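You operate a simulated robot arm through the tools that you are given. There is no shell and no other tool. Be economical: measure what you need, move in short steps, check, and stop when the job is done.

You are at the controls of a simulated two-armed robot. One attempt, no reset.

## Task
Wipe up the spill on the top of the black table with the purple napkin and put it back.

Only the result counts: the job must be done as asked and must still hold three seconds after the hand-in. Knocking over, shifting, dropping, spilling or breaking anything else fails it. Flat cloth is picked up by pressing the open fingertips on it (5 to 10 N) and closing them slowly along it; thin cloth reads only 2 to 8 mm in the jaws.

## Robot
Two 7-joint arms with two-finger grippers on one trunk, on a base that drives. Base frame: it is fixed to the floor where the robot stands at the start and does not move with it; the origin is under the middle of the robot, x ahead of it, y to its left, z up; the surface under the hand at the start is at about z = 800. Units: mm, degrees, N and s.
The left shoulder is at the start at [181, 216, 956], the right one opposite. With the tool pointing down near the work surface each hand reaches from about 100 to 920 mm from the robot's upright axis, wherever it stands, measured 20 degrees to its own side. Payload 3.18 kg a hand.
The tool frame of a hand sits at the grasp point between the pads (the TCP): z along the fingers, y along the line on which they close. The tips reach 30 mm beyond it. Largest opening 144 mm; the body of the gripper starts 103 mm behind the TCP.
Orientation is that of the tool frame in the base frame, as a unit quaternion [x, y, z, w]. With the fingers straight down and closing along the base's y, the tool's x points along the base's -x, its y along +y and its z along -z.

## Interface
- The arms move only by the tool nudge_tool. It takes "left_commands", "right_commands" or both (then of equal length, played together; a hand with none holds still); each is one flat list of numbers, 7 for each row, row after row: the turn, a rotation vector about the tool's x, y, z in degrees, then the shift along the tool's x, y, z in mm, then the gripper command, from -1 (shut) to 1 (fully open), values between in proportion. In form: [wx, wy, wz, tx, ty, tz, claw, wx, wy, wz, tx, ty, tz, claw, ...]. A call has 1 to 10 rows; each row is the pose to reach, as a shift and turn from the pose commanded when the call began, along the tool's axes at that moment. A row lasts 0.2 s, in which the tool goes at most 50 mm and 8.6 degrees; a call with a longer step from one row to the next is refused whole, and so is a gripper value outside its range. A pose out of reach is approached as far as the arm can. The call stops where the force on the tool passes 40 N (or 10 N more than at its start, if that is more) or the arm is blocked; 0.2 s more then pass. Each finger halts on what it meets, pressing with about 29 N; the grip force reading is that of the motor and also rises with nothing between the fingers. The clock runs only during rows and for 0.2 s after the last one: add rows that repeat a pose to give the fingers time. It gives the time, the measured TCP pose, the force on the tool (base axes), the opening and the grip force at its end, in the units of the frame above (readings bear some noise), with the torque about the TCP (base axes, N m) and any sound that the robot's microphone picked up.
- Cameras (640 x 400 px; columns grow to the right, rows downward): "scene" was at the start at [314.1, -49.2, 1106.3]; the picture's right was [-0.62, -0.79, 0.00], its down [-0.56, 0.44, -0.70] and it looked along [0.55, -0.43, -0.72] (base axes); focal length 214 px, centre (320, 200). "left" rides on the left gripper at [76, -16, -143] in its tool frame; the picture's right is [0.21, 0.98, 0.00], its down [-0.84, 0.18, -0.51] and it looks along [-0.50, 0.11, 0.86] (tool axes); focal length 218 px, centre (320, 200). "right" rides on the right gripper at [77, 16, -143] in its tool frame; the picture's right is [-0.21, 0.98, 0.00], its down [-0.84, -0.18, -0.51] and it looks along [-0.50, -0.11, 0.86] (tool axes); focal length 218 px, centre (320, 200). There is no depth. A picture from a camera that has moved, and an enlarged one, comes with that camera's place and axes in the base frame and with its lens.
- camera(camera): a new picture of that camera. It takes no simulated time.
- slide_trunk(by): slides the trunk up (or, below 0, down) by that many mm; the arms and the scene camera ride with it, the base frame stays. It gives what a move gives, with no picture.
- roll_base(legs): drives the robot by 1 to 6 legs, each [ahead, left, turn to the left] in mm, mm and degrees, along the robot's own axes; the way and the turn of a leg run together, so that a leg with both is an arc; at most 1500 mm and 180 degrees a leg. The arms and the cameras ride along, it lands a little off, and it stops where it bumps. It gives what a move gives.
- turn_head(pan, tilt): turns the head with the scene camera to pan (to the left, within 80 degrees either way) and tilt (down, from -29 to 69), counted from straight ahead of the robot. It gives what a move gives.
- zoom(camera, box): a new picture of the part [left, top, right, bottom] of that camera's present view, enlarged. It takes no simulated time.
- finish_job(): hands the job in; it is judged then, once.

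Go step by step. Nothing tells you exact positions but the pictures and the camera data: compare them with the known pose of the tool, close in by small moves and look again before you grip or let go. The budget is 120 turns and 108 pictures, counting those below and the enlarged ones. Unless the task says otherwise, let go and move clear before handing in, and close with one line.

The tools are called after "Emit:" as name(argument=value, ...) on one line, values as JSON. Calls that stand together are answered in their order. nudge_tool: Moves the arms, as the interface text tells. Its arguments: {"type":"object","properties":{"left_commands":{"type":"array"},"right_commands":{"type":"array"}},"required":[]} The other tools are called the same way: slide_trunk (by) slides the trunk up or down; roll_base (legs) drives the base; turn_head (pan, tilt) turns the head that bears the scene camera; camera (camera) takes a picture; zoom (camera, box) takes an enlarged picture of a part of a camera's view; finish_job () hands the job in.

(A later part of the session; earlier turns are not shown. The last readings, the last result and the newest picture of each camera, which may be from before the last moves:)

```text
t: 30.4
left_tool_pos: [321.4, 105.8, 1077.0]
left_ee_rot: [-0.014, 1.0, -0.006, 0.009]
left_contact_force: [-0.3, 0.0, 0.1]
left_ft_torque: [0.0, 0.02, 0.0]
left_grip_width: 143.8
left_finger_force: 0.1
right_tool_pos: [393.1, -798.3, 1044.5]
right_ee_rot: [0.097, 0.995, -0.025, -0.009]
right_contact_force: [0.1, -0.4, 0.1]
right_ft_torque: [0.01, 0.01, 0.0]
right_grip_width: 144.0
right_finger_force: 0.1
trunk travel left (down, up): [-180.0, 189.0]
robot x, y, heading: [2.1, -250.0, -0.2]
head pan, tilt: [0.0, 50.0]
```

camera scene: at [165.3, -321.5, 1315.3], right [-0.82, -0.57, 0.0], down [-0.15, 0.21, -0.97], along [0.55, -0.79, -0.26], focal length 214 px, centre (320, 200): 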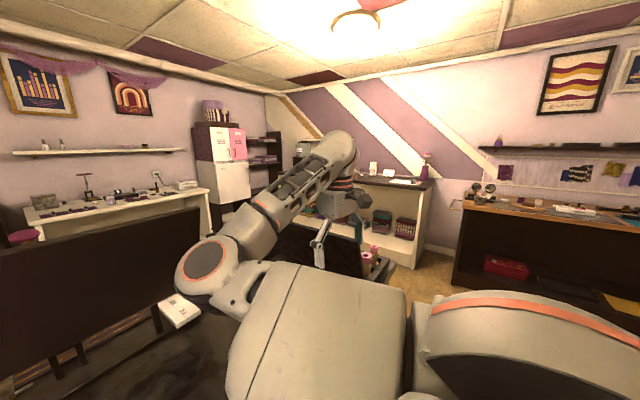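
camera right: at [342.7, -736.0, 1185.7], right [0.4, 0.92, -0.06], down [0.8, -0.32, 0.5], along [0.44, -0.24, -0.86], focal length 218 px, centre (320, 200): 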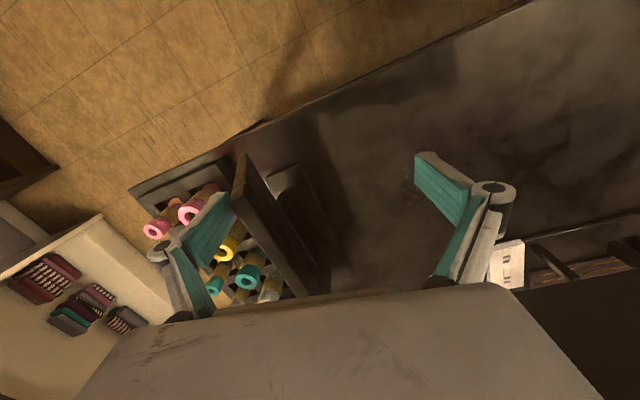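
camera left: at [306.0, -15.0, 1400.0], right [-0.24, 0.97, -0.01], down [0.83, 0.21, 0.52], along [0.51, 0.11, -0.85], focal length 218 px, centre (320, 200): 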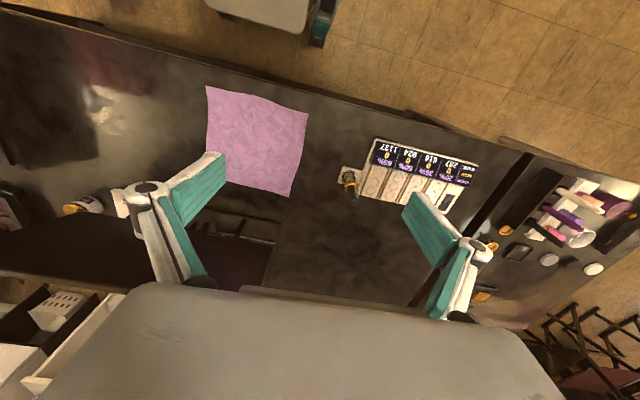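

Freed. I'll back off slightly and turn right 38°.

Emit:
roll_base(legs=[[-50, 0, 0], [0, 0, -38]])

Emit:
camera(camera="scene")

Emit:
camera(camera="left")

```text
t: 33.1
left_tool_pos: [420.3, -171.2, 1076.6]
left_ee_rot: [0.315, 0.949, -0.007, 0.005]
left_contact_force: [0.6, -0.1, -1.3]
left_ft_torque: [0.01, -0.02, -0.02]
left_grip_width: 144.0
left_finger_force: 0.0
right_tool_pos: [-85.4, -924.0, 1043.8]
right_ee_rot: [0.419, 0.907, -0.02, -0.017]
right_contact_force: [-0.1, 0.2, 0.7]
right_ft_torque: [0.0, -0.01, 0.0]
right_grip_width: 144.0
right_finger_force: 0.1
trunk travel left (down, up): [-180.0, 189.0]
robot x, y, heading: [-48.3, -243.0, -39.1]
head pan, tilt: [0.0, 50.0]
```

```text
67 pictures are left
camera scene: at [98.5, -362.2, 1261.5], right [-0.63, -0.78, 0.0], down [-0.6, 0.48, -0.64], along [0.5, -0.4, -0.77], focal length 214 px, centre (320, 200)
```

scene: 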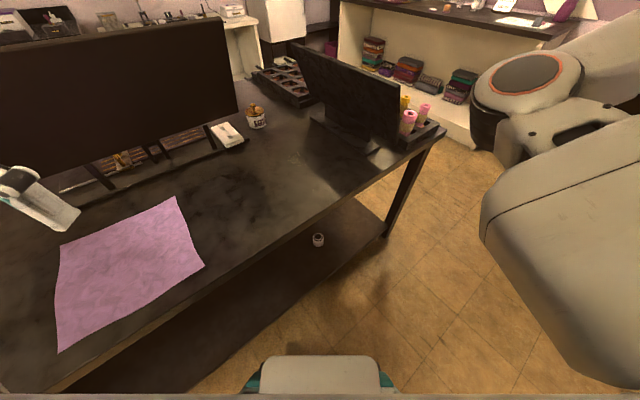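

```text
66 pictures are left
camera left: at [348.2, -135.0, 1218.2], right [0.42, 0.91, -0.01], down [0.78, -0.35, 0.52], along [0.47, -0.23, -0.85], focal length 218 px, centre (320, 200)
```

left: 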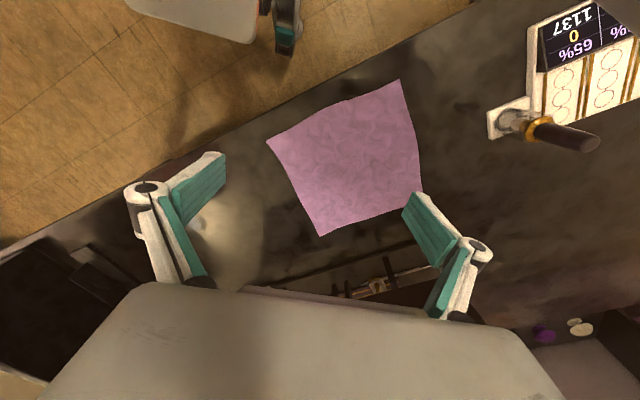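

Emit:
zoom(camera="scene", box=[220, 107, 380, 207])

Emit:
slide_trunk(by=-100)

```text
4.00 times, centred on (300, 157) of scene
camera zoom: at [98.5, -362.2, 1261.5], right [-0.63, -0.78, 0.0], down [-0.6, 0.48, -0.64], along [0.5, -0.4, -0.77], focal length 858 px, centre (400, 372)
```

zoom: 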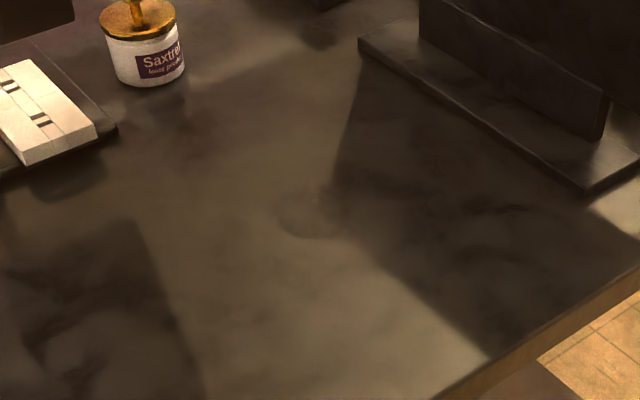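

```text
t: 34.4
left_tool_pos: [419.0, -168.9, 977.8]
left_ee_rot: [0.315, 0.949, -0.009, 0.007]
left_contact_force: [0.9, 1.1, 1.0]
left_ft_torque: [0.0, -0.05, 0.04]
left_grip_width: 144.1
left_finger_force: 0.1
right_tool_pos: [-97.8, -920.5, 931.6]
right_ee_rot: [0.425, 0.902, -0.025, -0.072]
right_contact_force: [-0.8, 0.0, 0.5]
right_ft_torque: [-0.04, -0.05, 0.01]
right_grip_width: 144.2
right_finger_force: 0.1
trunk travel left (down, up): [-80.0, 289.0]
robot x, y, heading: [-49.3, -241.9, -38.9]
head pan, tilt: [0.0, 50.0]
```

The spill is confirmed near (585, -658). I'll bring the left hand, half closed, above the napkin's right part at about (540, -235).

Emit:
nudge_tool(left_commands=[0, 0, 0, -34, 5, 20, 0.5, 0, 0, 0, -68, 10, 40, 0.1, 0, 0, 0, -102, 15, 60, -0.17, 0, 0, 0, -136, 20, 80, -0.17, 0, 0, 0, -136, 20, 108, -0.17, 0, 0, 0, -136, 20, 108, -0.17])

Emit:
camera(camera="left")

Emit:
turn_head(pan=35, tilt=40)

Emit:
camera(camera="scene")

```text
t: 35.8
left_tool_pos: [540.6, -238.2, 870.9]
left_ee_rot: [0.315, 0.949, -0.008, 0.006]
left_contact_force: [0.1, 0.2, -0.7]
left_ft_torque: [-0.01, -0.01, 0.03]
left_grip_width: 59.7
left_finger_force: 0.1
right_tool_pos: [-99.9, -921.3, 934.7]
right_ee_rot: [0.43, 0.9, -0.026, -0.062]
right_contact_force: [-0.5, 0.0, -0.3]
right_ft_torque: [-0.02, -0.02, 0.0]
right_grip_width: 143.8
right_finger_force: 0.1
trunk travel left (down, up): [-80.0, 289.0]
robot x, y, heading: [-47.8, -241.5, -38.7]
head pan, tilt: [0.0, 50.0]
```

```text
64 pictures are left
camera left: at [469.1, -202.5, 1012.3], right [0.42, 0.91, -0.02], down [0.78, -0.35, 0.52], along [0.47, -0.23, -0.85], focal length 218 px, centre (320, 200)
```

left: 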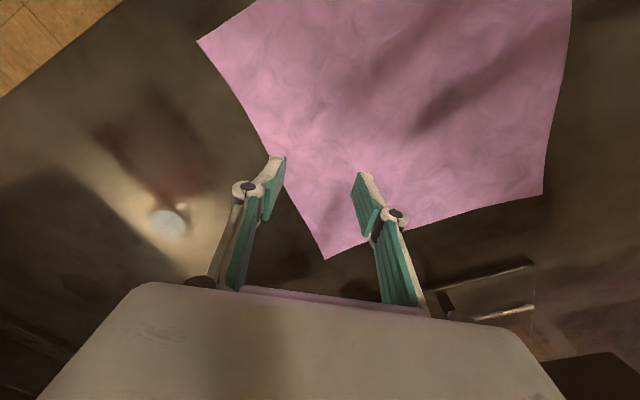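

```text
t: 36.8
left_tool_pos: [541.0, -237.6, 870.6]
left_ee_rot: [0.316, 0.949, -0.008, 0.006]
left_contact_force: [-0.1, -0.6, -0.7]
left_ft_torque: [0.04, 0.01, 0.02]
left_grip_width: 59.9
left_finger_force: 0.1
right_tool_pos: [-101.1, -922.3, 935.5]
right_ee_rot: [0.433, 0.899, -0.028, -0.056]
right_contact_force: [-0.1, 1.2, -0.6]
right_ft_torque: [-0.01, 0.0, -0.03]
right_grip_width: 143.9
right_finger_force: 0.1
trunk travel left (down, up): [-80.0, 289.0]
robot x, y, heading: [-47.7, -240.0, -38.7]
head pan, tilt: [35.0, 40.0]
```

```text
63 pictures are left
camera scene: at [206.8, -386.6, 1154.8], right [-0.07, -1.0, 0.0], down [-0.64, 0.04, -0.77], along [0.76, -0.05, -0.64], focal length 214 px, centre (320, 200)
```

scene: 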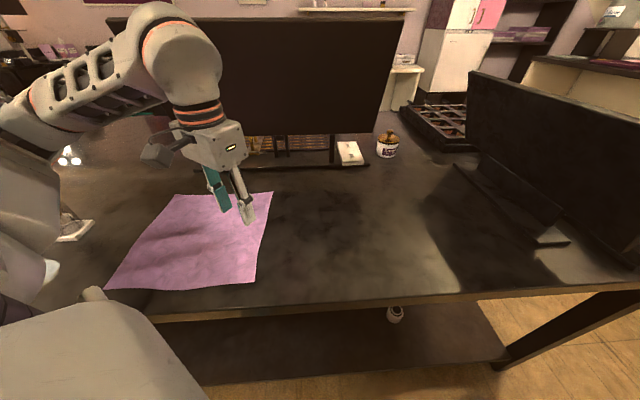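

The left finger is too close to the napkin's edge, so I'll shift inward and go down to just above it.

Emit:
nudge_tool(left_commands=[0, 0, 0, 15, 9, 0, -0.17, 0, 0, 0, 33, 19, 0, -0.17, 0, 0, 0, 33, 19, 15, -0.17, 0, 0, 0, 33, 19, 30, -0.17])

Emit:
camera(camera="left")

Emit:
zoom(camera="scene", box=[100, 130, 340, 310])

```text
t: 37.8
left_tool_pos: [527.2, -202.9, 838.3]
left_ee_rot: [0.316, 0.949, -0.008, 0.005]
left_contact_force: [0.7, -0.2, -0.5]
left_ft_torque: [-0.01, -0.02, 0.01]
left_grip_width: 59.6
left_finger_force: 0.0
right_tool_pos: [-102.2, -924.2, 936.5]
right_ee_rot: [0.435, 0.898, -0.027, -0.052]
right_contact_force: [-0.1, 0.7, 0.7]
right_ft_torque: [0.0, 0.05, 0.0]
right_grip_width: 143.9
right_finger_force: 0.0
trunk travel left (down, up): [-80.0, 289.0]
robot x, y, heading: [-48.2, -245.0, -38.9]
head pan, tilt: [35.0, 40.0]
```

```text
62 pictures are left
camera left: at [455.1, -168.7, 981.0], right [0.42, 0.91, -0.01], down [0.78, -0.35, 0.52], along [0.46, -0.23, -0.86], focal length 218 px, centre (320, 200)
```

left: 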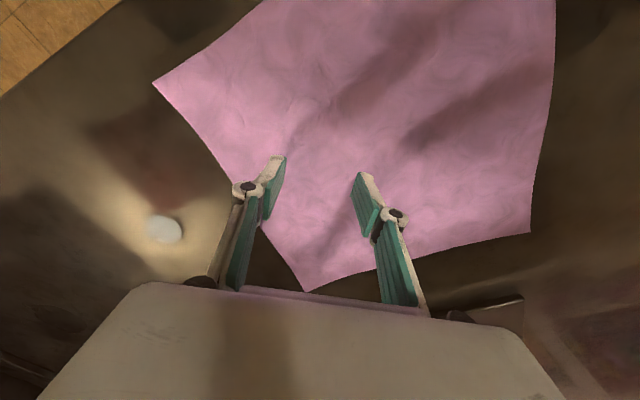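

```text
2.22 times, centred on (220, 220) of scene
camera zoom: at [206.8, -387.1, 1154.7], right [-0.07, -1.0, 0.0], down [-0.64, 0.04, -0.77], along [0.76, -0.05, -0.64], focal length 477 px, centre (542, 156)
```

zoom: 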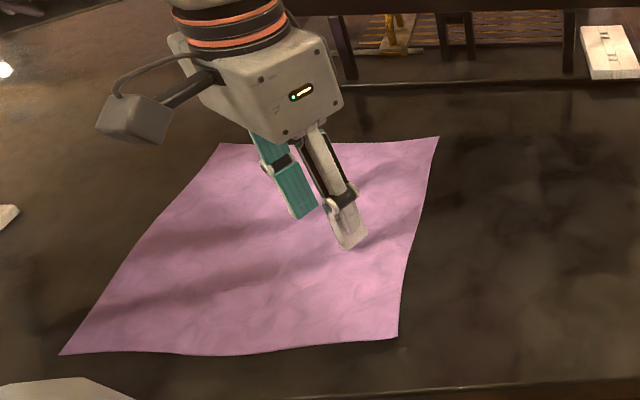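

Emit:
nudge_tool(left_commands=[0, 0, 0, 0, 0, 3, -0.17, 0, 0, 0, 0, 0, 6, -0.17])

Emit:
nudge_tool(left_commands=[0, 0, 0, 0, 0, 2, -0.17, 0, 0, 0, 0, 0, 2, -0.17])

```text
t: 38.4
left_tool_pos: [529.0, -204.1, 833.5]
left_ee_rot: [0.316, 0.949, -0.008, 0.006]
left_contact_force: [0.3, -0.3, 0.4]
left_ft_torque: [0.01, 0.03, 0.01]
left_grip_width: 59.6
left_finger_force: 0.0
right_tool_pos: [-103.0, -923.6, 938.7]
right_ee_rot: [0.436, 0.898, -0.027, -0.049]
right_contact_force: [0.0, 1.1, -0.2]
right_ft_torque: [0.0, 0.03, -0.01]
right_grip_width: 143.6
right_finger_force: 0.1
trunk travel left (down, up): [-80.0, 289.0]
robot x, y, heading: [-52.7, -239.9, -38.7]
head pan, tilt: [35.0, 40.0]
```

```text
t: 39.0
left_tool_pos: [527.2, -203.4, 832.5]
left_ee_rot: [0.316, 0.949, -0.008, 0.005]
left_contact_force: [-0.4, 0.0, 0.5]
left_ft_torque: [0.02, 0.01, 0.0]
left_grip_width: 59.7
left_finger_force: 0.0
right_tool_pos: [-102.3, -922.9, 939.4]
right_ee_rot: [0.437, 0.898, -0.029, -0.048]
right_contact_force: [-0.1, 1.2, 1.0]
right_ft_torque: [0.01, 0.03, -0.02]
right_grip_width: 143.9
right_finger_force: 0.0
trunk travel left (down, up): [-80.0, 289.0]
robot x, y, heading: [-48.3, -242.5, -38.9]
head pan, tilt: [35.0, 40.0]
```

Emit:
nudge_tool(left_commands=[0, 0, 0, 0, 0, 2, -0.17, 0, 0, 0, 0, 0, 2, -0.17])

Emit:
nudge_tool(left_commands=[0, 0, 0, 0, 0, 1.5, -0.17, 0, 0, 0, 0, 0, 1.5, -0.17])

```text
t: 39.6
left_tool_pos: [527.4, -203.7, 830.9]
left_ee_rot: [0.315, 0.949, -0.008, 0.007]
left_contact_force: [1.0, 0.5, 8.8]
left_ft_torque: [0.29, -0.13, 0.02]
left_grip_width: 61.0
left_finger_force: 0.8
right_tool_pos: [-104.4, -924.6, 940.6]
right_ee_rot: [0.439, 0.897, -0.028, -0.045]
right_contact_force: [0.0, -0.9, 0.0]
right_ft_torque: [0.02, -0.02, -0.02]
right_grip_width: 143.9
right_finger_force: 0.0
trunk travel left (down, up): [-80.0, 289.0]
robot x, y, heading: [-49.4, -242.3, -38.8]
head pan, tilt: [35.0, 40.0]
```

```text
t: 40.2
left_tool_pos: [526.0, -203.5, 829.8]
left_ee_rot: [0.316, 0.949, -0.008, 0.006]
left_contact_force: [0.1, -2.3, 18.9]
left_ft_torque: [-0.16, 0.23, -0.02]
left_grip_width: 59.6
left_finger_force: 7.0
right_tool_pos: [-105.4, -924.4, 941.1]
right_ee_rot: [0.44, 0.897, -0.029, -0.042]
right_contact_force: [-0.1, -0.2, 0.5]
right_ft_torque: [-0.01, 0.07, 0.04]
right_grip_width: 143.9
right_finger_force: 0.1
trunk travel left (down, up): [-80.0, 289.0]
robot x, y, heading: [-49.4, -239.7, -39.0]
head pan, tilt: [35.0, 40.0]
```

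Contact, with the table at about z = 800.5. I'll ease back to about 9 N and close slowly.

Emit:
nudge_tool(left_commands=[0, 0, 0, 0, 0, -1.5, -0.25, 0, 0, 0, 0, 0, -1.5, -0.35, 0, 0, 0, 0, 0, -1.5, -0.45, 0, 0, 0, 0, 0, -1.5, -0.55, 0, 0, 0, 0, 0, -1.5, -0.65, 0, 0, 0, 0, 0, -1.5, -0.75, 0, 0, 0, 0, 0, -1.5, -0.85, 0, 0, 0, 0, 0, -1.5, -0.95, 0, 0, 0, 0, 0, -1.5, -1, 0, 0, 0, 0, 0, -1.5, -1])

Emit:
camera(camera="left")

Emit:
zoom(camera="scene", box=[100, 130, 340, 310])

```text
t: 42.4
left_tool_pos: [526.6, -203.9, 831.4]
left_ee_rot: [0.316, 0.949, -0.008, 0.005]
left_contact_force: [0.0, 0.1, 0.9]
left_ft_torque: [0.02, 0.01, 0.02]
left_grip_width: 4.7
left_finger_force: 22.8
right_tool_pos: [-107.1, -924.4, 944.7]
right_ee_rot: [0.444, 0.895, -0.03, -0.038]
right_contact_force: [-0.4, 0.1, -0.4]
right_ft_torque: [-0.02, -0.04, 0.02]
right_grip_width: 144.1
right_finger_force: 0.0
trunk travel left (down, up): [-80.0, 289.0]
robot x, y, heading: [-45.2, -239.8, -38.8]
head pan, tilt: [35.0, 40.0]
```

```text
60 pictures are left
camera left: at [455.0, -168.2, 971.5], right [0.42, 0.91, -0.01], down [0.78, -0.35, 0.52], along [0.47, -0.23, -0.86], focal length 218 px, centre (320, 200)
```

left: 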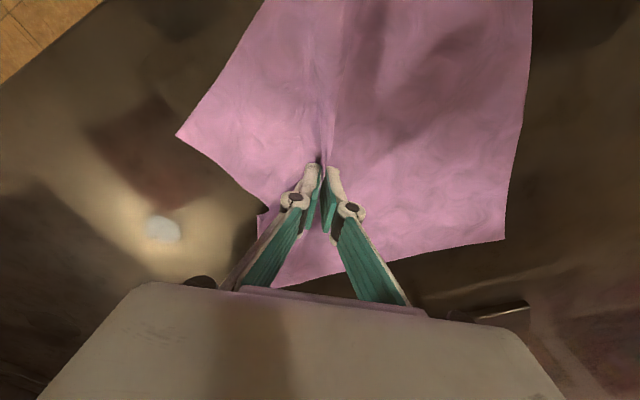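

```text
2.22 times, centred on (220, 220) of scene
camera zoom: at [206.6, -386.8, 1154.9], right [-0.07, -1.0, 0.0], down [-0.64, 0.04, -0.77], along [0.76, -0.05, -0.64], focal length 477 px, centre (542, 156)
```

zoom: 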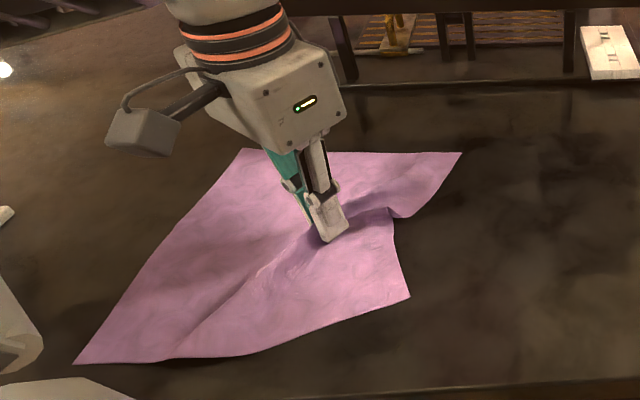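

Gripped: 4.7 mm of cloth in the jaws. I'll lift a few mm and drag it toward the spill.

Emit:
nudge_tool(left_commands=[0, 0, 0, 0, 0, -5, -1, 0, 0, 0, -25, -25, -5, -1, 0, 0, 0, -50, -51, -5, -1, 0, 0, 0, -75, -77, -5, -1, 0, 0, 0, -100, -103, -5, -1, 0, 0, 0, -125, -129, -5, -1, 0, 0, 0, -150, -155, -5, -1, 0, 0, 0, -180, -185, -5, -1, 0, 0, 0, -210, -216, -5, -1])

Emit:
camera(camera="scene")

```text
t: 44.4
left_tool_pos: [565.5, -503.6, 839.9]
left_ee_rot: [0.316, 0.949, -0.008, 0.006]
left_contact_force: [-0.1, 0.5, 1.6]
left_ft_torque: [-0.01, 0.05, 0.01]
left_grip_width: 3.6
left_finger_force: 23.0
right_tool_pos: [-110.7, -924.0, 945.7]
right_ee_rot: [0.448, 0.893, -0.029, -0.032]
right_contact_force: [1.3, -0.3, -0.9]
right_ft_torque: [0.02, 0.01, 0.02]
right_grip_width: 143.9
right_finger_force: 0.1
trunk travel left (down, up): [-80.0, 289.0]
robot x, y, heading: [-48.4, -244.2, -38.9]
head pan, tilt: [35.0, 40.0]
```

```text
58 pictures are left
camera scene: at [206.4, -387.0, 1154.9], right [-0.07, -1.0, 0.0], down [-0.64, 0.04, -0.77], along [0.76, -0.05, -0.64], focal length 214 px, centre (320, 200)
```

scene: 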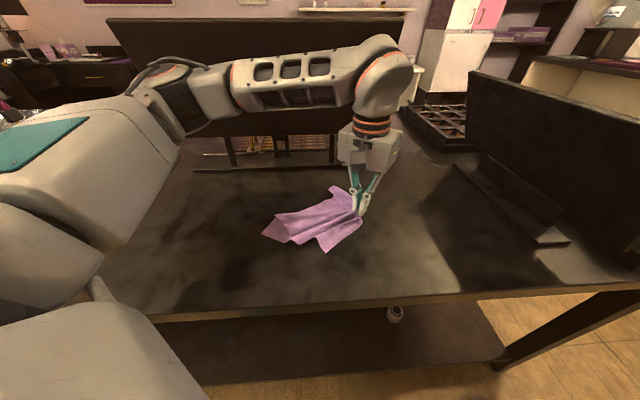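

Emit:
zoom(camera="scene", box=[250, 140, 490, 290])

```text
2.67 times, centred on (370, 215) of scene
camera zoom: at [206.4, -387.0, 1154.9], right [-0.07, -1.0, 0.0], down [-0.64, 0.04, -0.77], along [0.76, -0.05, -0.64], focal length 572 px, centre (187, 160)
```

zoom: 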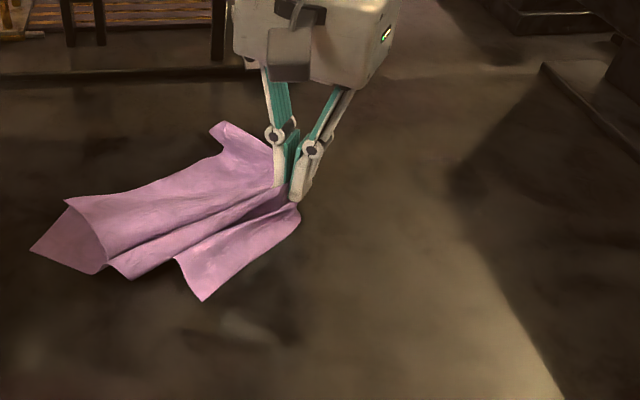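

I'll move to the near side of the spill and lower until the cloth is lightly pressed.

Emit:
nudge_tool(left_commands=[0, 0, 0, -18, -27, 0, -1, 0, 0, 0, -36, -54, 0, -1, 0, 0, 0, -53, -80, 0, -1, 0, 0, 0, -53, -80, 4, -1, 0, 0, 0, -53, -80, 7, -1])

Emit:
nudge_tool(left_commands=[0, 0, 0, 0, 0, 2, -1, 0, 0, 0, 0, 0, 2, -1])

Emit:
camera(camera="left")

```text
t: 45.6
left_tool_pos: [558.7, -599.3, 836.0]
left_ee_rot: [0.315, 0.949, -0.008, 0.006]
left_contact_force: [0.3, 0.7, 0.9]
left_ft_torque: [0.03, -0.06, -0.01]
left_grip_width: 0.0
left_finger_force: 20.4
right_tool_pos: [-110.4, -923.8, 945.6]
right_ee_rot: [0.448, 0.893, -0.029, -0.032]
right_contact_force: [-0.2, -0.4, 0.0]
right_ft_torque: [0.0, 0.02, -0.01]
right_grip_width: 144.0
right_finger_force: 0.0
trunk travel left (down, up): [-80.0, 289.0]
robot x, y, heading: [-51.3, -245.7, -38.9]
head pan, tilt: [35.0, 40.0]
```

```text
t: 46.2
left_tool_pos: [559.1, -598.4, 834.4]
left_ee_rot: [0.316, 0.949, -0.008, 0.006]
left_contact_force: [0.7, -0.7, 0.0]
left_ft_torque: [-0.05, 0.02, 0.01]
left_grip_width: 2.7
left_finger_force: 27.7
right_tool_pos: [-111.1, -924.0, 945.2]
right_ee_rot: [0.45, 0.892, -0.029, -0.031]
right_contact_force: [0.3, 0.4, 0.6]
right_ft_torque: [0.01, 0.03, -0.01]
right_grip_width: 144.2
right_finger_force: 0.0
trunk travel left (down, up): [-80.0, 289.0]
robot x, y, heading: [-51.1, -242.7, -38.9]
head pan, tilt: [35.0, 40.0]
```

```text
56 pictures are left
camera left: at [487.6, -562.5, 975.3], right [0.42, 0.91, -0.01], down [0.78, -0.35, 0.52], along [0.47, -0.23, -0.85], focal length 218 px, centre (320, 200)
```

left: 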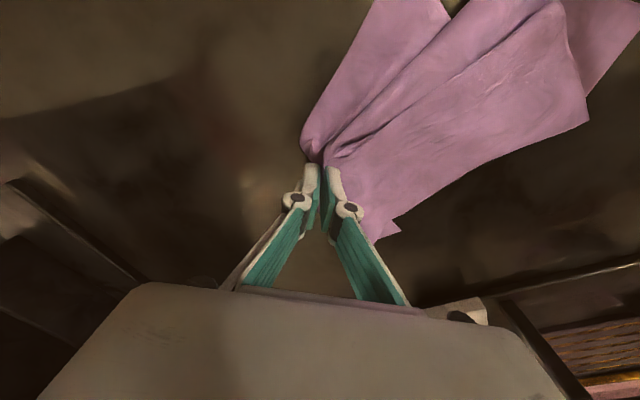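

Emit:
nudge_tool(left_commands=[0, 0, 0, 0, 0, 3, -1, 0, 0, 0, 0, 0, 3, -1])

Emit:
zoom(camera="left", box=[240, 110, 400, 210])

```text
t: 46.8
left_tool_pos: [559.4, -598.1, 830.6]
left_ee_rot: [0.316, 0.949, -0.007, 0.006]
left_contact_force: [0.2, 0.2, 0.7]
left_ft_torque: [0.04, -0.06, 0.0]
left_grip_width: 5.6
left_finger_force: 25.4
right_tool_pos: [-110.7, -924.3, 946.6]
right_ee_rot: [0.449, 0.893, -0.029, -0.03]
right_contact_force: [0.6, -1.1, -0.1]
right_ft_torque: [0.0, 0.03, 0.0]
right_grip_width: 143.8
right_finger_force: 0.1
trunk travel left (down, up): [-80.0, 289.0]
robot x, y, heading: [-50.3, -244.6, -38.9]
head pan, tilt: [35.0, 40.0]
```

```text
4.00 times, centred on (320, 160) of left
camera zoom: at [487.9, -562.7, 972.2], right [0.42, 0.91, -0.02], down [0.78, -0.35, 0.52], along [0.47, -0.23, -0.85], focal length 873 px, centre (320, 360)
```

zoom: 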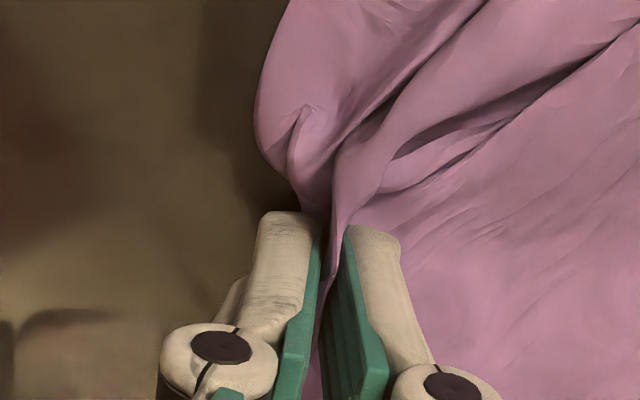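

The cloth is firmly held between the pads. I'll lower a touch more for pressing contact.

Emit:
nudge_tool(left_commands=[0, 0, 0, 0, 0, 1.5, -1, 0, 0, 0, 0, 0, 1.5, -1])

Emit:
nudge_tool(left_commands=[0, 0, 0, 0, 0, 1.5, -1, 0, 0, 0, 0, 0, 1.5, -1])

```text
t: 47.4
left_tool_pos: [558.5, -597.4, 829.0]
left_ee_rot: [0.317, 0.949, -0.008, 0.005]
left_contact_force: [0.0, -1.1, 5.9]
left_ft_torque: [-0.03, 0.06, 0.0]
left_grip_width: 0.7
left_finger_force: 31.0
right_tool_pos: [-112.2, -924.5, 944.5]
right_ee_rot: [0.45, 0.892, -0.027, -0.031]
right_contact_force: [0.3, -0.5, 0.4]
right_ft_torque: [-0.01, -0.01, 0.02]
right_grip_width: 143.8
right_finger_force: 0.1
trunk travel left (down, up): [-80.0, 289.0]
robot x, y, heading: [-49.9, -241.0, -39.1]
head pan, tilt: [35.0, 40.0]
```

```text
t: 48.0
left_tool_pos: [559.2, -598.1, 829.2]
left_ee_rot: [0.316, 0.949, -0.008, 0.006]
left_contact_force: [-2.0, -0.1, 13.8]
left_ft_torque: [-0.05, 0.07, 0.04]
left_grip_width: 0.0
left_finger_force: 27.5
right_tool_pos: [-111.1, -922.7, 945.4]
right_ee_rot: [0.45, 0.892, -0.028, -0.03]
right_contact_force: [-0.2, -0.2, 0.8]
right_ft_torque: [0.02, 0.0, 0.03]
right_grip_width: 144.1
right_finger_force: 0.1
trunk travel left (down, up): [-80.0, 289.0]
robot x, y, heading: [-46.9, -248.4, -38.9]
head pan, tilt: [35.0, 40.0]
```

Contact is about 10 N. I'll do a raster of wiping strokes over the spill.

Emit:
nudge_tool(left_commands=[0, 0, 0, -23.9, -32, -0.5, -1, 0, 0, 0, -47.8, -64.1, -0.5, -1, 0, 0, 0, -68.8, -92.1, -0.5, -1, 0, 0, 0, -88.8, -77.2, -0.5, -1, 0, 0, 0, -64.9, -45.1, -0.5, -1, 0, 0, 0, -41, -13.1, -0.5, -1, 0, 0, 0, -61, 1.9, -0.5, -1, 0, 0, 0, -84.9, -30.2, -0.5, -1, 0, 0, 0, -108.8, -62.2, -0.5, -1, 0, 0, 0, -88.8, -77.2, -0.5, -1])

Emit:
camera(camera="left")

Emit:
zoom(camera="scene", box=[300, 140, 540, 290])

```text
t: 50.2
left_tool_pos: [585.3, -713.1, 828.9]
left_ee_rot: [0.315, 0.949, -0.009, 0.004]
left_contact_force: [0.7, 0.3, -1.9]
left_ft_torque: [-0.02, 0.09, -0.01]
left_grip_width: 5.7
left_finger_force: 41.6
left hand out of reach, approached as far as the arm can: row 9
right_tool_pos: [-111.6, -924.4, 944.2]
right_ee_rot: [0.451, 0.891, -0.027, -0.03]
right_contact_force: [-0.3, 0.3, 0.9]
right_ft_torque: [0.0, 0.04, -0.02]
right_grip_width: 143.8
right_finger_force: 0.0
trunk travel left (down, up): [-80.0, 289.0]
robot x, y, heading: [-49.8, -246.2, -38.6]
head pan, tilt: [35.0, 40.0]
```

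```text
54 pictures are left
camera left: at [514.0, -677.9, 971.6], right [0.42, 0.91, -0.02], down [0.78, -0.35, 0.52], along [0.46, -0.23, -0.86], focal length 218 px, centre (320, 200)
```

left: 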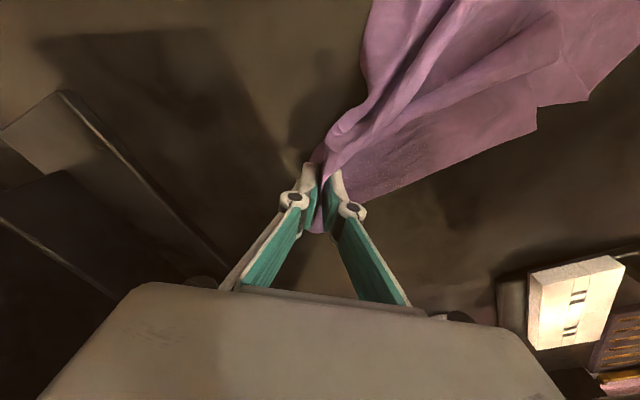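

```text
2.67 times, centred on (420, 215) of scene
camera zoom: at [207.1, -386.5, 1154.6], right [-0.07, -1.0, 0.0], down [-0.64, 0.04, -0.77], along [0.76, -0.05, -0.64], focal length 572 px, centre (53, 160)
```

zoom: 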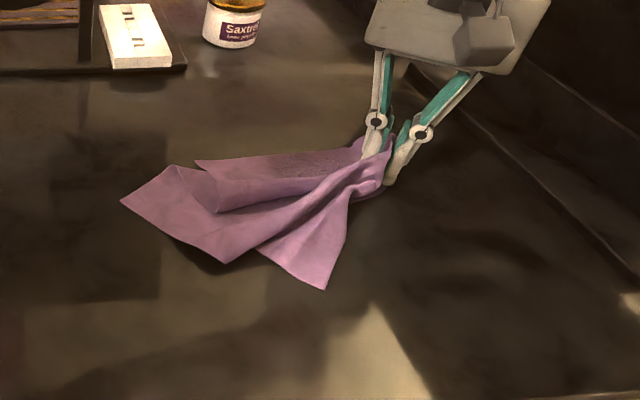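

The cloth shows wet speckles, so it is soaking up the spill. Another raster pass covers the rest.

Emit:
nudge_tool(left_commands=[0, 0, 0, 20, -15, 0.5, -1, 0, 0, 0, 47, -3.9, 0.5, -1, 0, 0, 0, 70.9, 28.1, 0.5, -1, 0, 0, 0, 91.8, 56.2, 0.5, -1, 0, 0, 0, 67.8, 74.1, 0.5, -1, 0, 0, 0, 43.9, 42.1, 0.5, -1, 0, 0, 0, 20, 10, 0.5, -1, 0, 0, 0, 0, 25, 0.5, -1, 0, 0, 0, 23.9, 57, 0.5, -1, 0, 0, 0, 47.8, 89.1, 0.5, -1])

Emit:
camera(camera="left")

Emit:
zoom(camera="scene", box=[300, 140, 540, 290])

```text
t: 52.4
left_tool_pos: [599.6, -612.9, 830.1]
left_ee_rot: [0.315, 0.949, -0.008, 0.006]
left_contact_force: [0.5, 0.9, 2.3]
left_ft_torque: [0.12, -0.04, -0.02]
left_grip_width: 6.5
left_finger_force: 31.0
right_tool_pos: [-112.3, -922.7, 945.2]
right_ee_rot: [0.451, 0.892, -0.027, -0.029]
right_contact_force: [0.0, -0.1, -0.7]
right_ft_torque: [0.0, 0.0, 0.02]
right_grip_width: 143.8
right_finger_force: 0.0
trunk travel left (down, up): [-80.0, 289.0]
robot x, y, heading: [-49.5, -241.8, -38.8]
head pan, tilt: [35.0, 40.0]
```

```text
52 pictures are left
camera left: at [527.2, -577.0, 970.5], right [0.42, 0.91, -0.02], down [0.78, -0.35, 0.52], along [0.47, -0.23, -0.85], focal length 218 px, centre (320, 200)
```

left: 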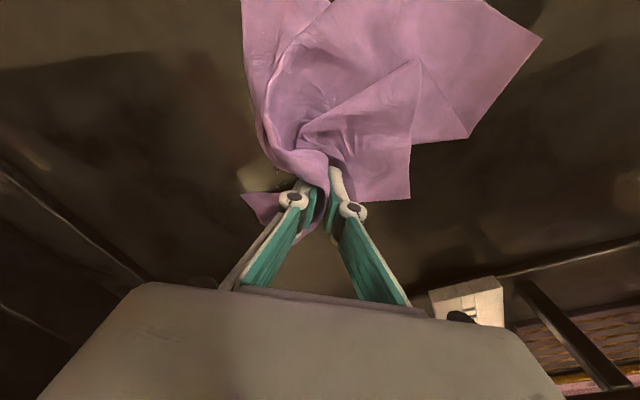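

```text
2.67 times, centred on (420, 215) of scene
camera zoom: at [206.5, -385.6, 1155.2], right [-0.07, -1.0, 0.0], down [-0.64, 0.04, -0.77], along [0.76, -0.05, -0.64], focal length 572 px, centre (53, 160)
```

zoom: 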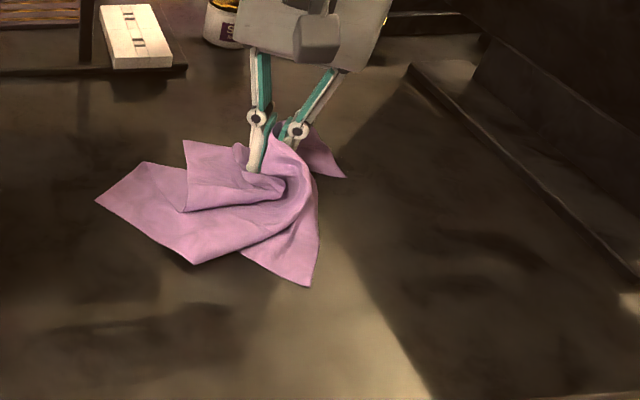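

I'll lift the cloth clear toward the napkin's place and inspect the table.

Emit:
nudge_tool(left_commands=[0, 0, 0, 0, 0, -30, -1, 0, 0, 0, 15, 20, -60, -1, 0, 0, 0, 40, 50, -90, -1, 0, 0, 0, 65, 80, -120, -1, 0, 0, 0, 90, 110, -150, -1, 0, 0, 0, 115, 140, -180, -1, 0, 0, 0, 135, 165, -215, -1])

Emit:
camera(camera="scene")

Emit:
zoom(camera="scene", box=[340, 158, 500, 258])

Emit:
camera(camera="left")

```text
t: 54.0
left_tool_pos: [585.4, -397.0, 1035.6]
left_ee_rot: [0.314, 0.949, -0.008, 0.008]
left_contact_force: [0.2, 1.7, -1.2]
left_ft_torque: [-0.03, -0.06, 0.01]
left_grip_width: 2.2
left_finger_force: 25.7
left hand out of reach, approached as far as the arm can: row 7
right_tool_pos: [-112.5, -922.4, 946.0]
right_ee_rot: [0.451, 0.892, -0.028, -0.029]
right_contact_force: [0.6, 1.0, 0.2]
right_ft_torque: [0.01, -0.02, -0.03]
right_grip_width: 143.8
right_finger_force: 0.0
trunk travel left (down, up): [-80.0, 289.0]
robot x, y, heading: [-49.7, -247.4, -38.8]
head pan, tilt: [35.0, 40.0]
```

```text
50 pictures are left
camera scene: at [205.8, -385.3, 1155.5], right [-0.07, -1.0, 0.0], down [-0.64, 0.04, -0.77], along [0.76, -0.05, -0.64], focal length 214 px, centre (320, 200)
```

scene: 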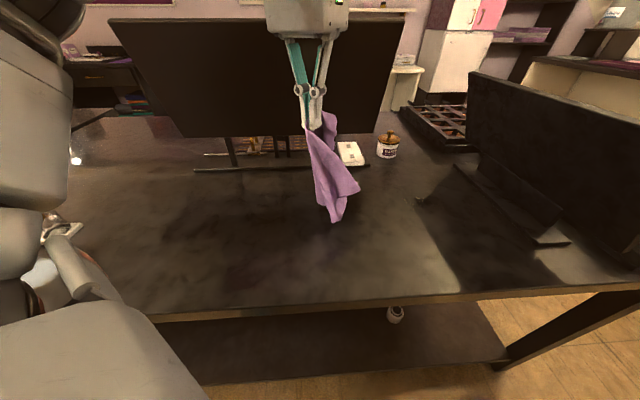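

```text
4.00 times, centred on (420, 208) of scene
camera zoom: at [205.8, -385.3, 1155.5], right [-0.07, -1.0, 0.0], down [-0.64, 0.04, -0.77], along [0.76, -0.05, -0.64], focal length 858 px, centre (-80, 168)
```

zoom: 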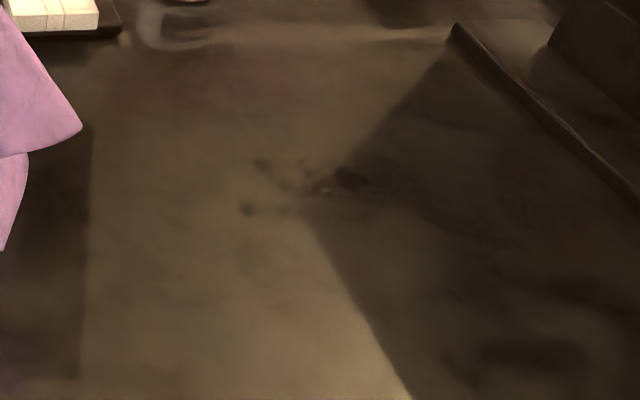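

```text
48 pictures are left
camera left: at [512.9, -360.6, 1176.9], right [0.42, 0.91, -0.02], down [0.78, -0.35, 0.52], along [0.47, -0.23, -0.85], focal length 218 px, centre (320, 200)
```

left: 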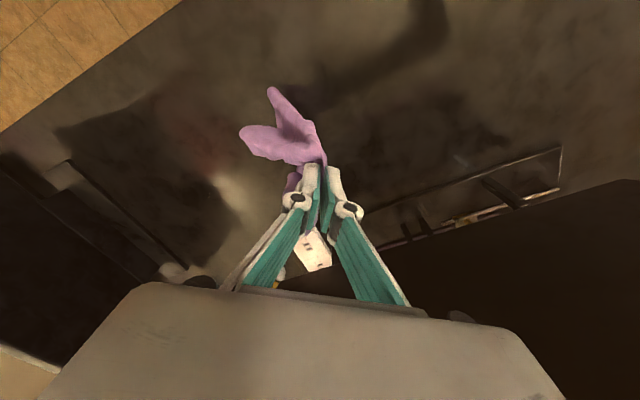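

Some residue blotches remain over about x 570–625, y -605 to -700. I'll shift the base 60 mm right along the table for better reach, then lower the cloth onto the area again.

Emit:
roll_base(legs=[[38, -47, 0]])

Emit:
zoom(camera="scene", box=[360, 180, 440, 230])

```text
t: 55.1
left_tool_pos: [586.5, -459.5, 1033.6]
left_ee_rot: [0.314, 0.949, -0.008, 0.006]
left_contact_force: [0.4, -0.5, 1.1]
left_ft_torque: [-0.01, 0.05, -0.02]
left_grip_width: 4.9
left_finger_force: 23.5
right_tool_pos: [-112.1, -984.8, 944.9]
right_ee_rot: [0.451, 0.892, -0.026, -0.029]
right_contact_force: [0.0, -0.3, -0.3]
right_ft_torque: [0.01, -0.02, 0.01]
right_grip_width: 143.8
right_finger_force: 0.0
trunk travel left (down, up): [-80.0, 289.0]
robot x, y, heading: [-46.8, -305.9, -38.7]
head pan, tilt: [35.0, 40.0]
```

```text
8.00 times, centred on (400, 205) of scene
camera zoom: at [206.5, -447.1, 1154.9], right [-0.07, -1.0, 0.0], down [-0.64, 0.04, -0.77], along [0.76, -0.05, -0.64], focal length 1716 px, centre (-320, 160)
```

zoom: 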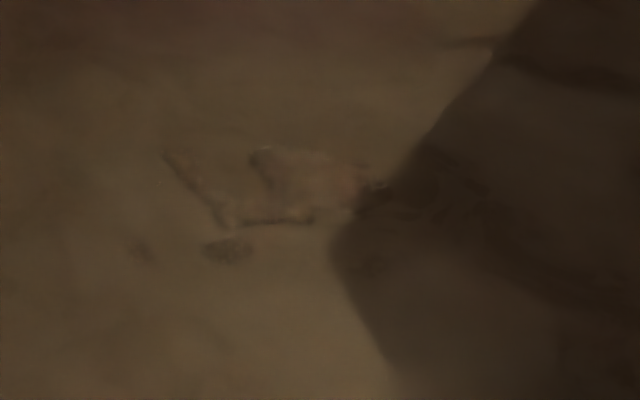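

I can see the residue at x 570–625, y -630 to -700. I'll lower the cloth while moving in, so it trails behind, down to the table before the residue.

Emit:
nudge_tool(left_commands=[0, 0, 0, 0, 0, 40, -1, 0, 0, 0, 0, 0, 80, -1, 0, 0, 0, 0, 0, 120, -1, 0, 0, 0, -10, -12, 160, -1, 0, 0, 0, -30, -36, 190, -1, 0, 0, 0, -60, -71, 196, -1, 0, 0, 0, -82, -98, 198, -1, 0, 0, 0, -82, -98, 202, -1])

Emit:
camera(camera="left")

```text
t: 56.9
left_tool_pos: [595.7, -590.1, 835.9]
left_ee_rot: [0.314, 0.949, -0.009, 0.007]
left_contact_force: [-0.7, -0.5, 0.0]
left_ft_torque: [0.0, -0.02, -0.01]
left_grip_width: 5.5
left_finger_force: 25.7
right_tool_pos: [-114.5, -983.5, 945.1]
right_ee_rot: [0.455, 0.89, -0.028, -0.031]
right_contact_force: [0.5, 0.2, 0.3]
right_ft_torque: [0.0, -0.03, -0.01]
right_grip_width: 144.2
right_finger_force: 0.0
trunk travel left (down, up): [-80.0, 289.0]
robot x, y, heading: [-49.3, -303.7, -38.7]
head pan, tilt: [35.0, 40.0]
```

```text
46 pictures are left
camera left: at [523.4, -554.8, 976.4], right [0.42, 0.91, -0.02], down [0.78, -0.35, 0.52], along [0.47, -0.23, -0.85], focal length 218 px, centre (320, 200)
```

left: 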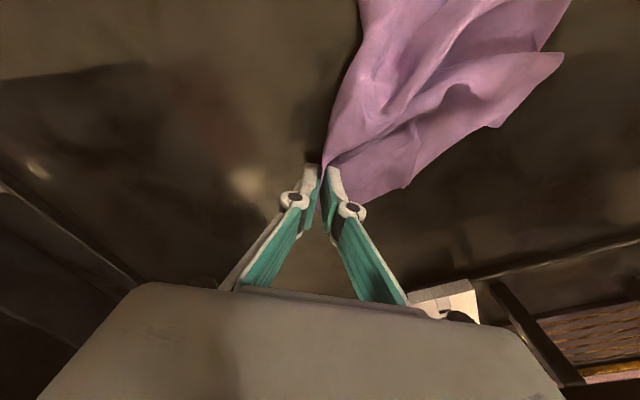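

Emit:
nudge_tool(left_commands=[0, 0, 0, 7, -24, 4, -1, 0, 0, 0, -19.9, -60, 5, -1, 0, 0, 0, -46.8, -96.1, 5, -1, 0, 0, 0, -70.7, -103.1, 5, -1, 0, 0, 0, -43.8, -67.1, 5, -1, 0, 0, 0, -16.9, -31, 5, -1, 0, 0, 0, -28.9, -22, 5, -1, 0, 0, 0, -55.8, -58.1, 5, -1, 0, 0, 0, -81, -91.7, 5, -1, 0, 0, 0, -79.8, -65.1, 5, -1])

Emit:
zoom(camera="scene", box=[280, 130, 520, 280])

```text
t: 59.1
left_tool_pos: [619.9, -689.0, 832.4]
left_ee_rot: [0.314, 0.949, -0.009, 0.007]
left_contact_force: [0.9, -0.3, 0.1]
left_ft_torque: [-0.01, 0.05, -0.03]
left_grip_width: 4.2
left_finger_force: 27.4
right_tool_pos: [-114.1, -983.8, 945.3]
right_ee_rot: [0.455, 0.89, -0.027, -0.031]
right_contact_force: [0.1, -0.3, 0.0]
right_ft_torque: [-0.02, 0.03, -0.01]
right_grip_width: 144.0
right_finger_force: 0.0
trunk travel left (down, up): [-80.0, 289.0]
robot x, y, heading: [-45.7, -303.3, -38.7]
head pan, tilt: [35.0, 40.0]
```

```text
2.67 times, centred on (400, 205) of scene
camera zoom: at [207.1, -445.7, 1155.0], right [-0.07, -1.0, 0.0], down [-0.64, 0.04, -0.77], along [0.76, -0.05, -0.64], focal length 572 px, centre (107, 187)
```

zoom: 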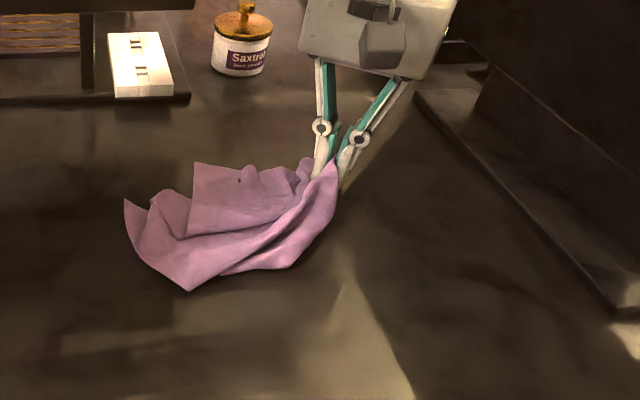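

The tips were riding about 3 mm too high, so I'll press down and repeat.

Emit:
nudge_tool(left_commands=[0, 0, 0, 0, 0, 2, -1, 0, 0, 0, 0, 0, 4, -1, 0, 0, 0, 0, 0, 4, -1])

```text
t: 59.9
left_tool_pos: [620.3, -690.6, 830.1]
left_ee_rot: [0.314, 0.949, -0.009, 0.007]
left_contact_force: [0.2, 2.3, 4.8]
left_ft_torque: [0.35, -0.23, 0.03]
left_grip_width: 1.2
left_finger_force: 23.7
right_tool_pos: [-115.7, -983.5, 945.9]
right_ee_rot: [0.454, 0.89, -0.028, -0.032]
right_contact_force: [-0.1, -0.1, 0.1]
right_ft_torque: [0.03, -0.02, 0.0]
right_grip_width: 143.9
right_finger_force: 0.0
trunk travel left (down, up): [-80.0, 289.0]
robot x, y, heading: [-47.7, -303.3, -38.6]
head pan, tilt: [35.0, 40.0]
```

Emit:
nudge_tool(left_commands=[0, 0, 0, 23.9, 32, 1, -1, 0, 0, 0, 47.8, 64.1, 1, -1, 0, 0, 0, 65.8, 63.1, 1, -1, 0, 0, 0, 38.9, 27, 1, -1, 0, 0, 0, 12, -9, 1, -1, 0, 0, 0, 0, -25, 1, -1, 0, 0, 0, 12, -34, 1, -1, 0, 0, 0, 39, 2, 1, -1, 0, 0, 0, 65.9, 38.1, 1, -1, 0, 0, 0, 77.9, 29.1, 1, -1])

Emit:
nudge_tool(left_commands=[0, 0, 0, -27, -36, 0, -1, 0, 0, 0, -54, -72, 0, -1, 0, 0, 0, -66, -63, 0, -1, 0, 0, 0, -39, -27, 0, -1, 0, 0, 0, -12, 9, 0, -1, 0, 0, 0, -24, 18, 0, -1, 0, 0, 0, -51, -18, 0, -1, 0, 0, 0, -78, -54, 0, -1, 0, 0, 0, -90, -45, 0, -1, 0, 0, 0, -63, -9, 0, -1])

Emit:
zoom(camera="scene", box=[280, 130, 520, 280])

```text
t: 62.1
left_tool_pos: [574.6, -619.0, 828.1]
left_ee_rot: [0.313, 0.95, -0.009, 0.008]
left_contact_force: [-1.2, -1.6, 23.4]
left_ft_torque: [-0.35, 0.1, -0.02]
left_grip_width: 0.5
left_finger_force: 26.7
right_tool_pos: [-116.8, -983.0, 946.7]
right_ee_rot: [0.455, 0.89, -0.027, -0.03]
right_contact_force: [-0.6, -1.0, 0.3]
right_ft_torque: [0.0, 0.0, 0.0]
right_grip_width: 144.1
right_finger_force: 0.0
trunk travel left (down, up): [-80.0, 289.0]
robot x, y, heading: [-52.2, -304.6, -38.6]
head pan, tilt: [35.0, 40.0]
```

```text
t: 64.3
left_tool_pos: [621.1, -663.9, 829.2]
left_ee_rot: [0.313, 0.95, -0.01, 0.008]
left_contact_force: [-1.0, -2.7, 29.5]
left_ft_torque: [-0.12, 0.07, 0.1]
left_grip_width: 1.7
left_finger_force: 31.9
right_tool_pos: [-115.6, -983.1, 946.1]
right_ee_rot: [0.455, 0.89, -0.029, -0.03]
right_contact_force: [-0.3, 0.1, -0.6]
right_ft_torque: [0.02, 0.05, 0.0]
right_grip_width: 144.1
right_finger_force: 0.1
trunk travel left (down, up): [-80.0, 289.0]
robot x, y, heading: [-45.8, -302.6, -38.7]
head pan, tilt: [35.0, 40.0]
```

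```text
2.67 times, centred on (400, 205) of scene
camera zoom: at [205.4, -444.9, 1155.7], right [-0.07, -1.0, 0.0], down [-0.64, 0.04, -0.77], along [0.77, -0.05, -0.64], focal length 572 px, centre (107, 187)
```

zoom: 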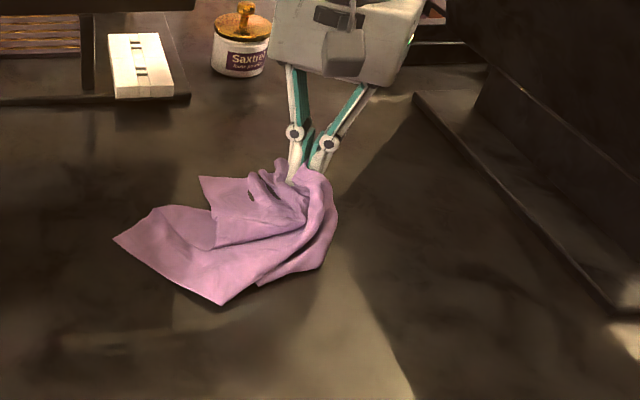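

I'll lift away and inspect.

Emit:
nudge_tool(left_commands=[0, 0, 0, 0, 0, -30, -1, 0, 0, 0, 20, 25, -60, -1, 0, 0, 0, 45, 55, -90, -1, 0, 0, 0, 70, 85, -120, -1, 0, 0, 0, 95, 115, -150, -1, 0, 0, 0, 120, 145, -180, -1, 0, 0, 0, 140, 165, -200, -1, 0, 0, 0, 140, 165, -200, -1])

Emit:
zoom(camera="scene", box=[360, 180, 440, 230])

Emit:
zoom(camera="scene", box=[280, 130, 520, 280])

```text
t: 66.1
left_tool_pos: [599.9, -446.5, 1017.8]
left_ee_rot: [0.314, 0.949, -0.01, 0.007]
left_contact_force: [-0.2, -0.5, -1.3]
left_ft_torque: [0.07, 0.01, -0.01]
left_grip_width: 6.1
left_finger_force: 42.2
left hand out of reach, approached as far as the arm can: row 7, 8
right_tool_pos: [-115.8, -983.7, 944.3]
right_ee_rot: [0.454, 0.89, -0.028, -0.033]
right_contact_force: [-0.7, 0.3, -0.1]
right_ft_torque: [0.0, 0.0, 0.0]
right_grip_width: 143.7
right_finger_force: 0.1
trunk travel left (down, up): [-80.0, 289.0]
robot x, y, heading: [-49.2, -302.8, -38.9]
head pan, tilt: [35.0, 40.0]
```

```text
8.00 times, centred on (400, 205) of scene
camera zoom: at [206.8, -447.3, 1154.6], right [-0.07, -1.0, 0.0], down [-0.64, 0.04, -0.77], along [0.76, -0.05, -0.64], focal length 1716 px, centre (-320, 160)
```

zoom: 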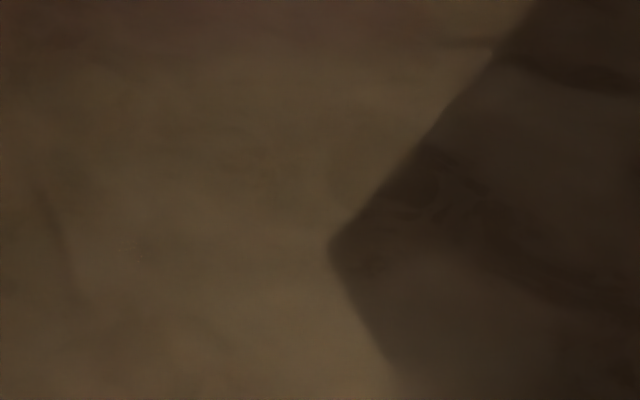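

```text
2.67 times, centred on (400, 205) of scene
camera zoom: at [206.8, -447.3, 1154.6], right [-0.07, -1.0, 0.0], down [-0.64, 0.04, -0.77], along [0.76, -0.05, -0.64], focal length 572 px, centre (107, 187)
```

zoom: 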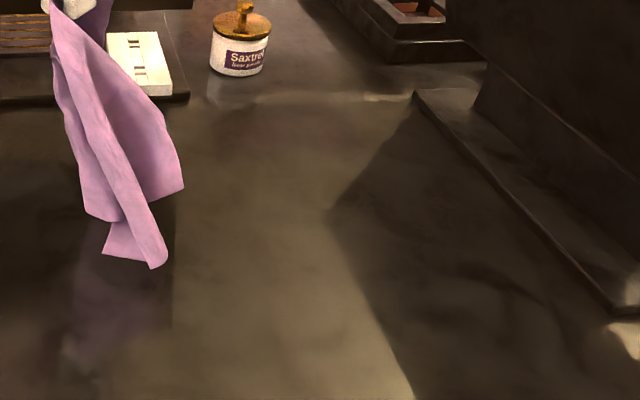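

Nearly clean. I'll check two faint specks more closely.

Emit:
zoom(camera="scene", box=[396, 192, 428, 212])

Emit:
zoom(camera="scene", box=[362, 200, 394, 220])

```text
16.00 times, centred on (412, 202) of scene
camera zoom: at [206.8, -447.3, 1154.6], right [-0.07, -1.0, 0.0], down [-0.64, 0.04, -0.77], along [0.76, -0.05, -0.64], focal length 3432 px, centre (-1152, 168)
```

zoom: 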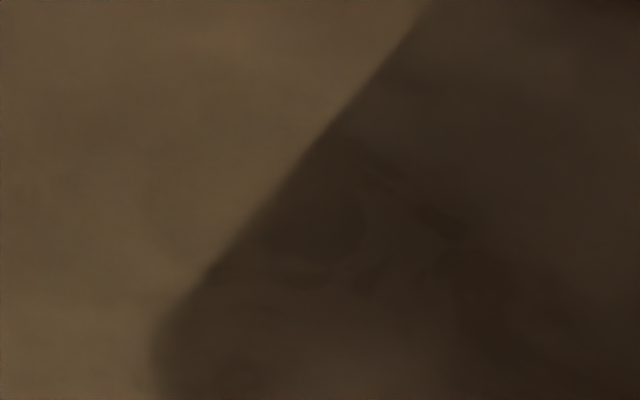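

```text
16.00 times, centred on (378, 210) of scene
camera zoom: at [206.8, -447.3, 1154.6], right [-0.07, -1.0, 0.0], down [-0.64, 0.04, -0.77], along [0.76, -0.05, -0.64], focal length 3432 px, centre (-608, 40)
```

zoom: 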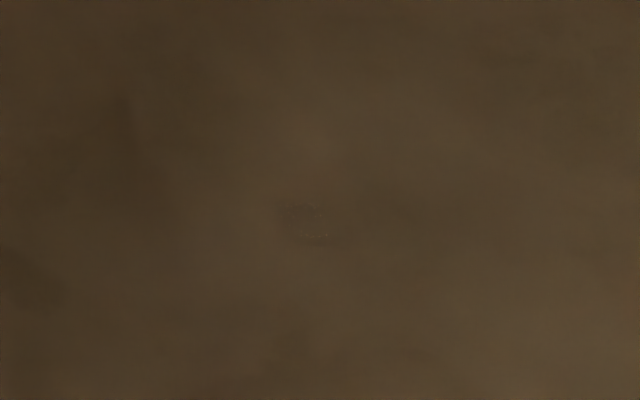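

A tiny residue about 7 mm across remains at (572, -612). I'll do one more targeted wipe.

Emit:
nudge_tool(left_commands=[0, 0, 0, 0, 0, 40, -1, 0, 0, 0, 0, 0, 80, -1, 0, 0, 0, 0, 0, 120, -1, 0, 0, 0, 0, -8, 160, -1, 0, 0, 0, -12, -38, 178, -1, 0, 0, 0, -37, -72, 182, -1, 0, 0, 0, -52, -112, 182, -1, 0, 0, 0, -52, -112, 182, -1])

```text
t: 67.9
left_tool_pos: [575.5, -570.5, 838.0]
left_ee_rot: [0.315, 0.949, -0.009, 0.006]
left_contact_force: [-0.9, -0.6, 0.9]
left_ft_torque: [-0.01, 0.02, -0.05]
left_grip_width: 4.4
left_finger_force: 37.8
right_tool_pos: [-114.6, -984.2, 945.3]
right_ee_rot: [0.455, 0.889, -0.028, -0.031]
right_contact_force: [-0.1, -0.2, -0.3]
right_ft_torque: [-0.02, -0.02, -0.03]
right_grip_width: 143.9
right_finger_force: 0.1
trunk travel left (down, up): [-80.0, 289.0]
robot x, y, heading: [-49.5, -301.8, -39.0]
head pan, tilt: [35.0, 40.0]
```

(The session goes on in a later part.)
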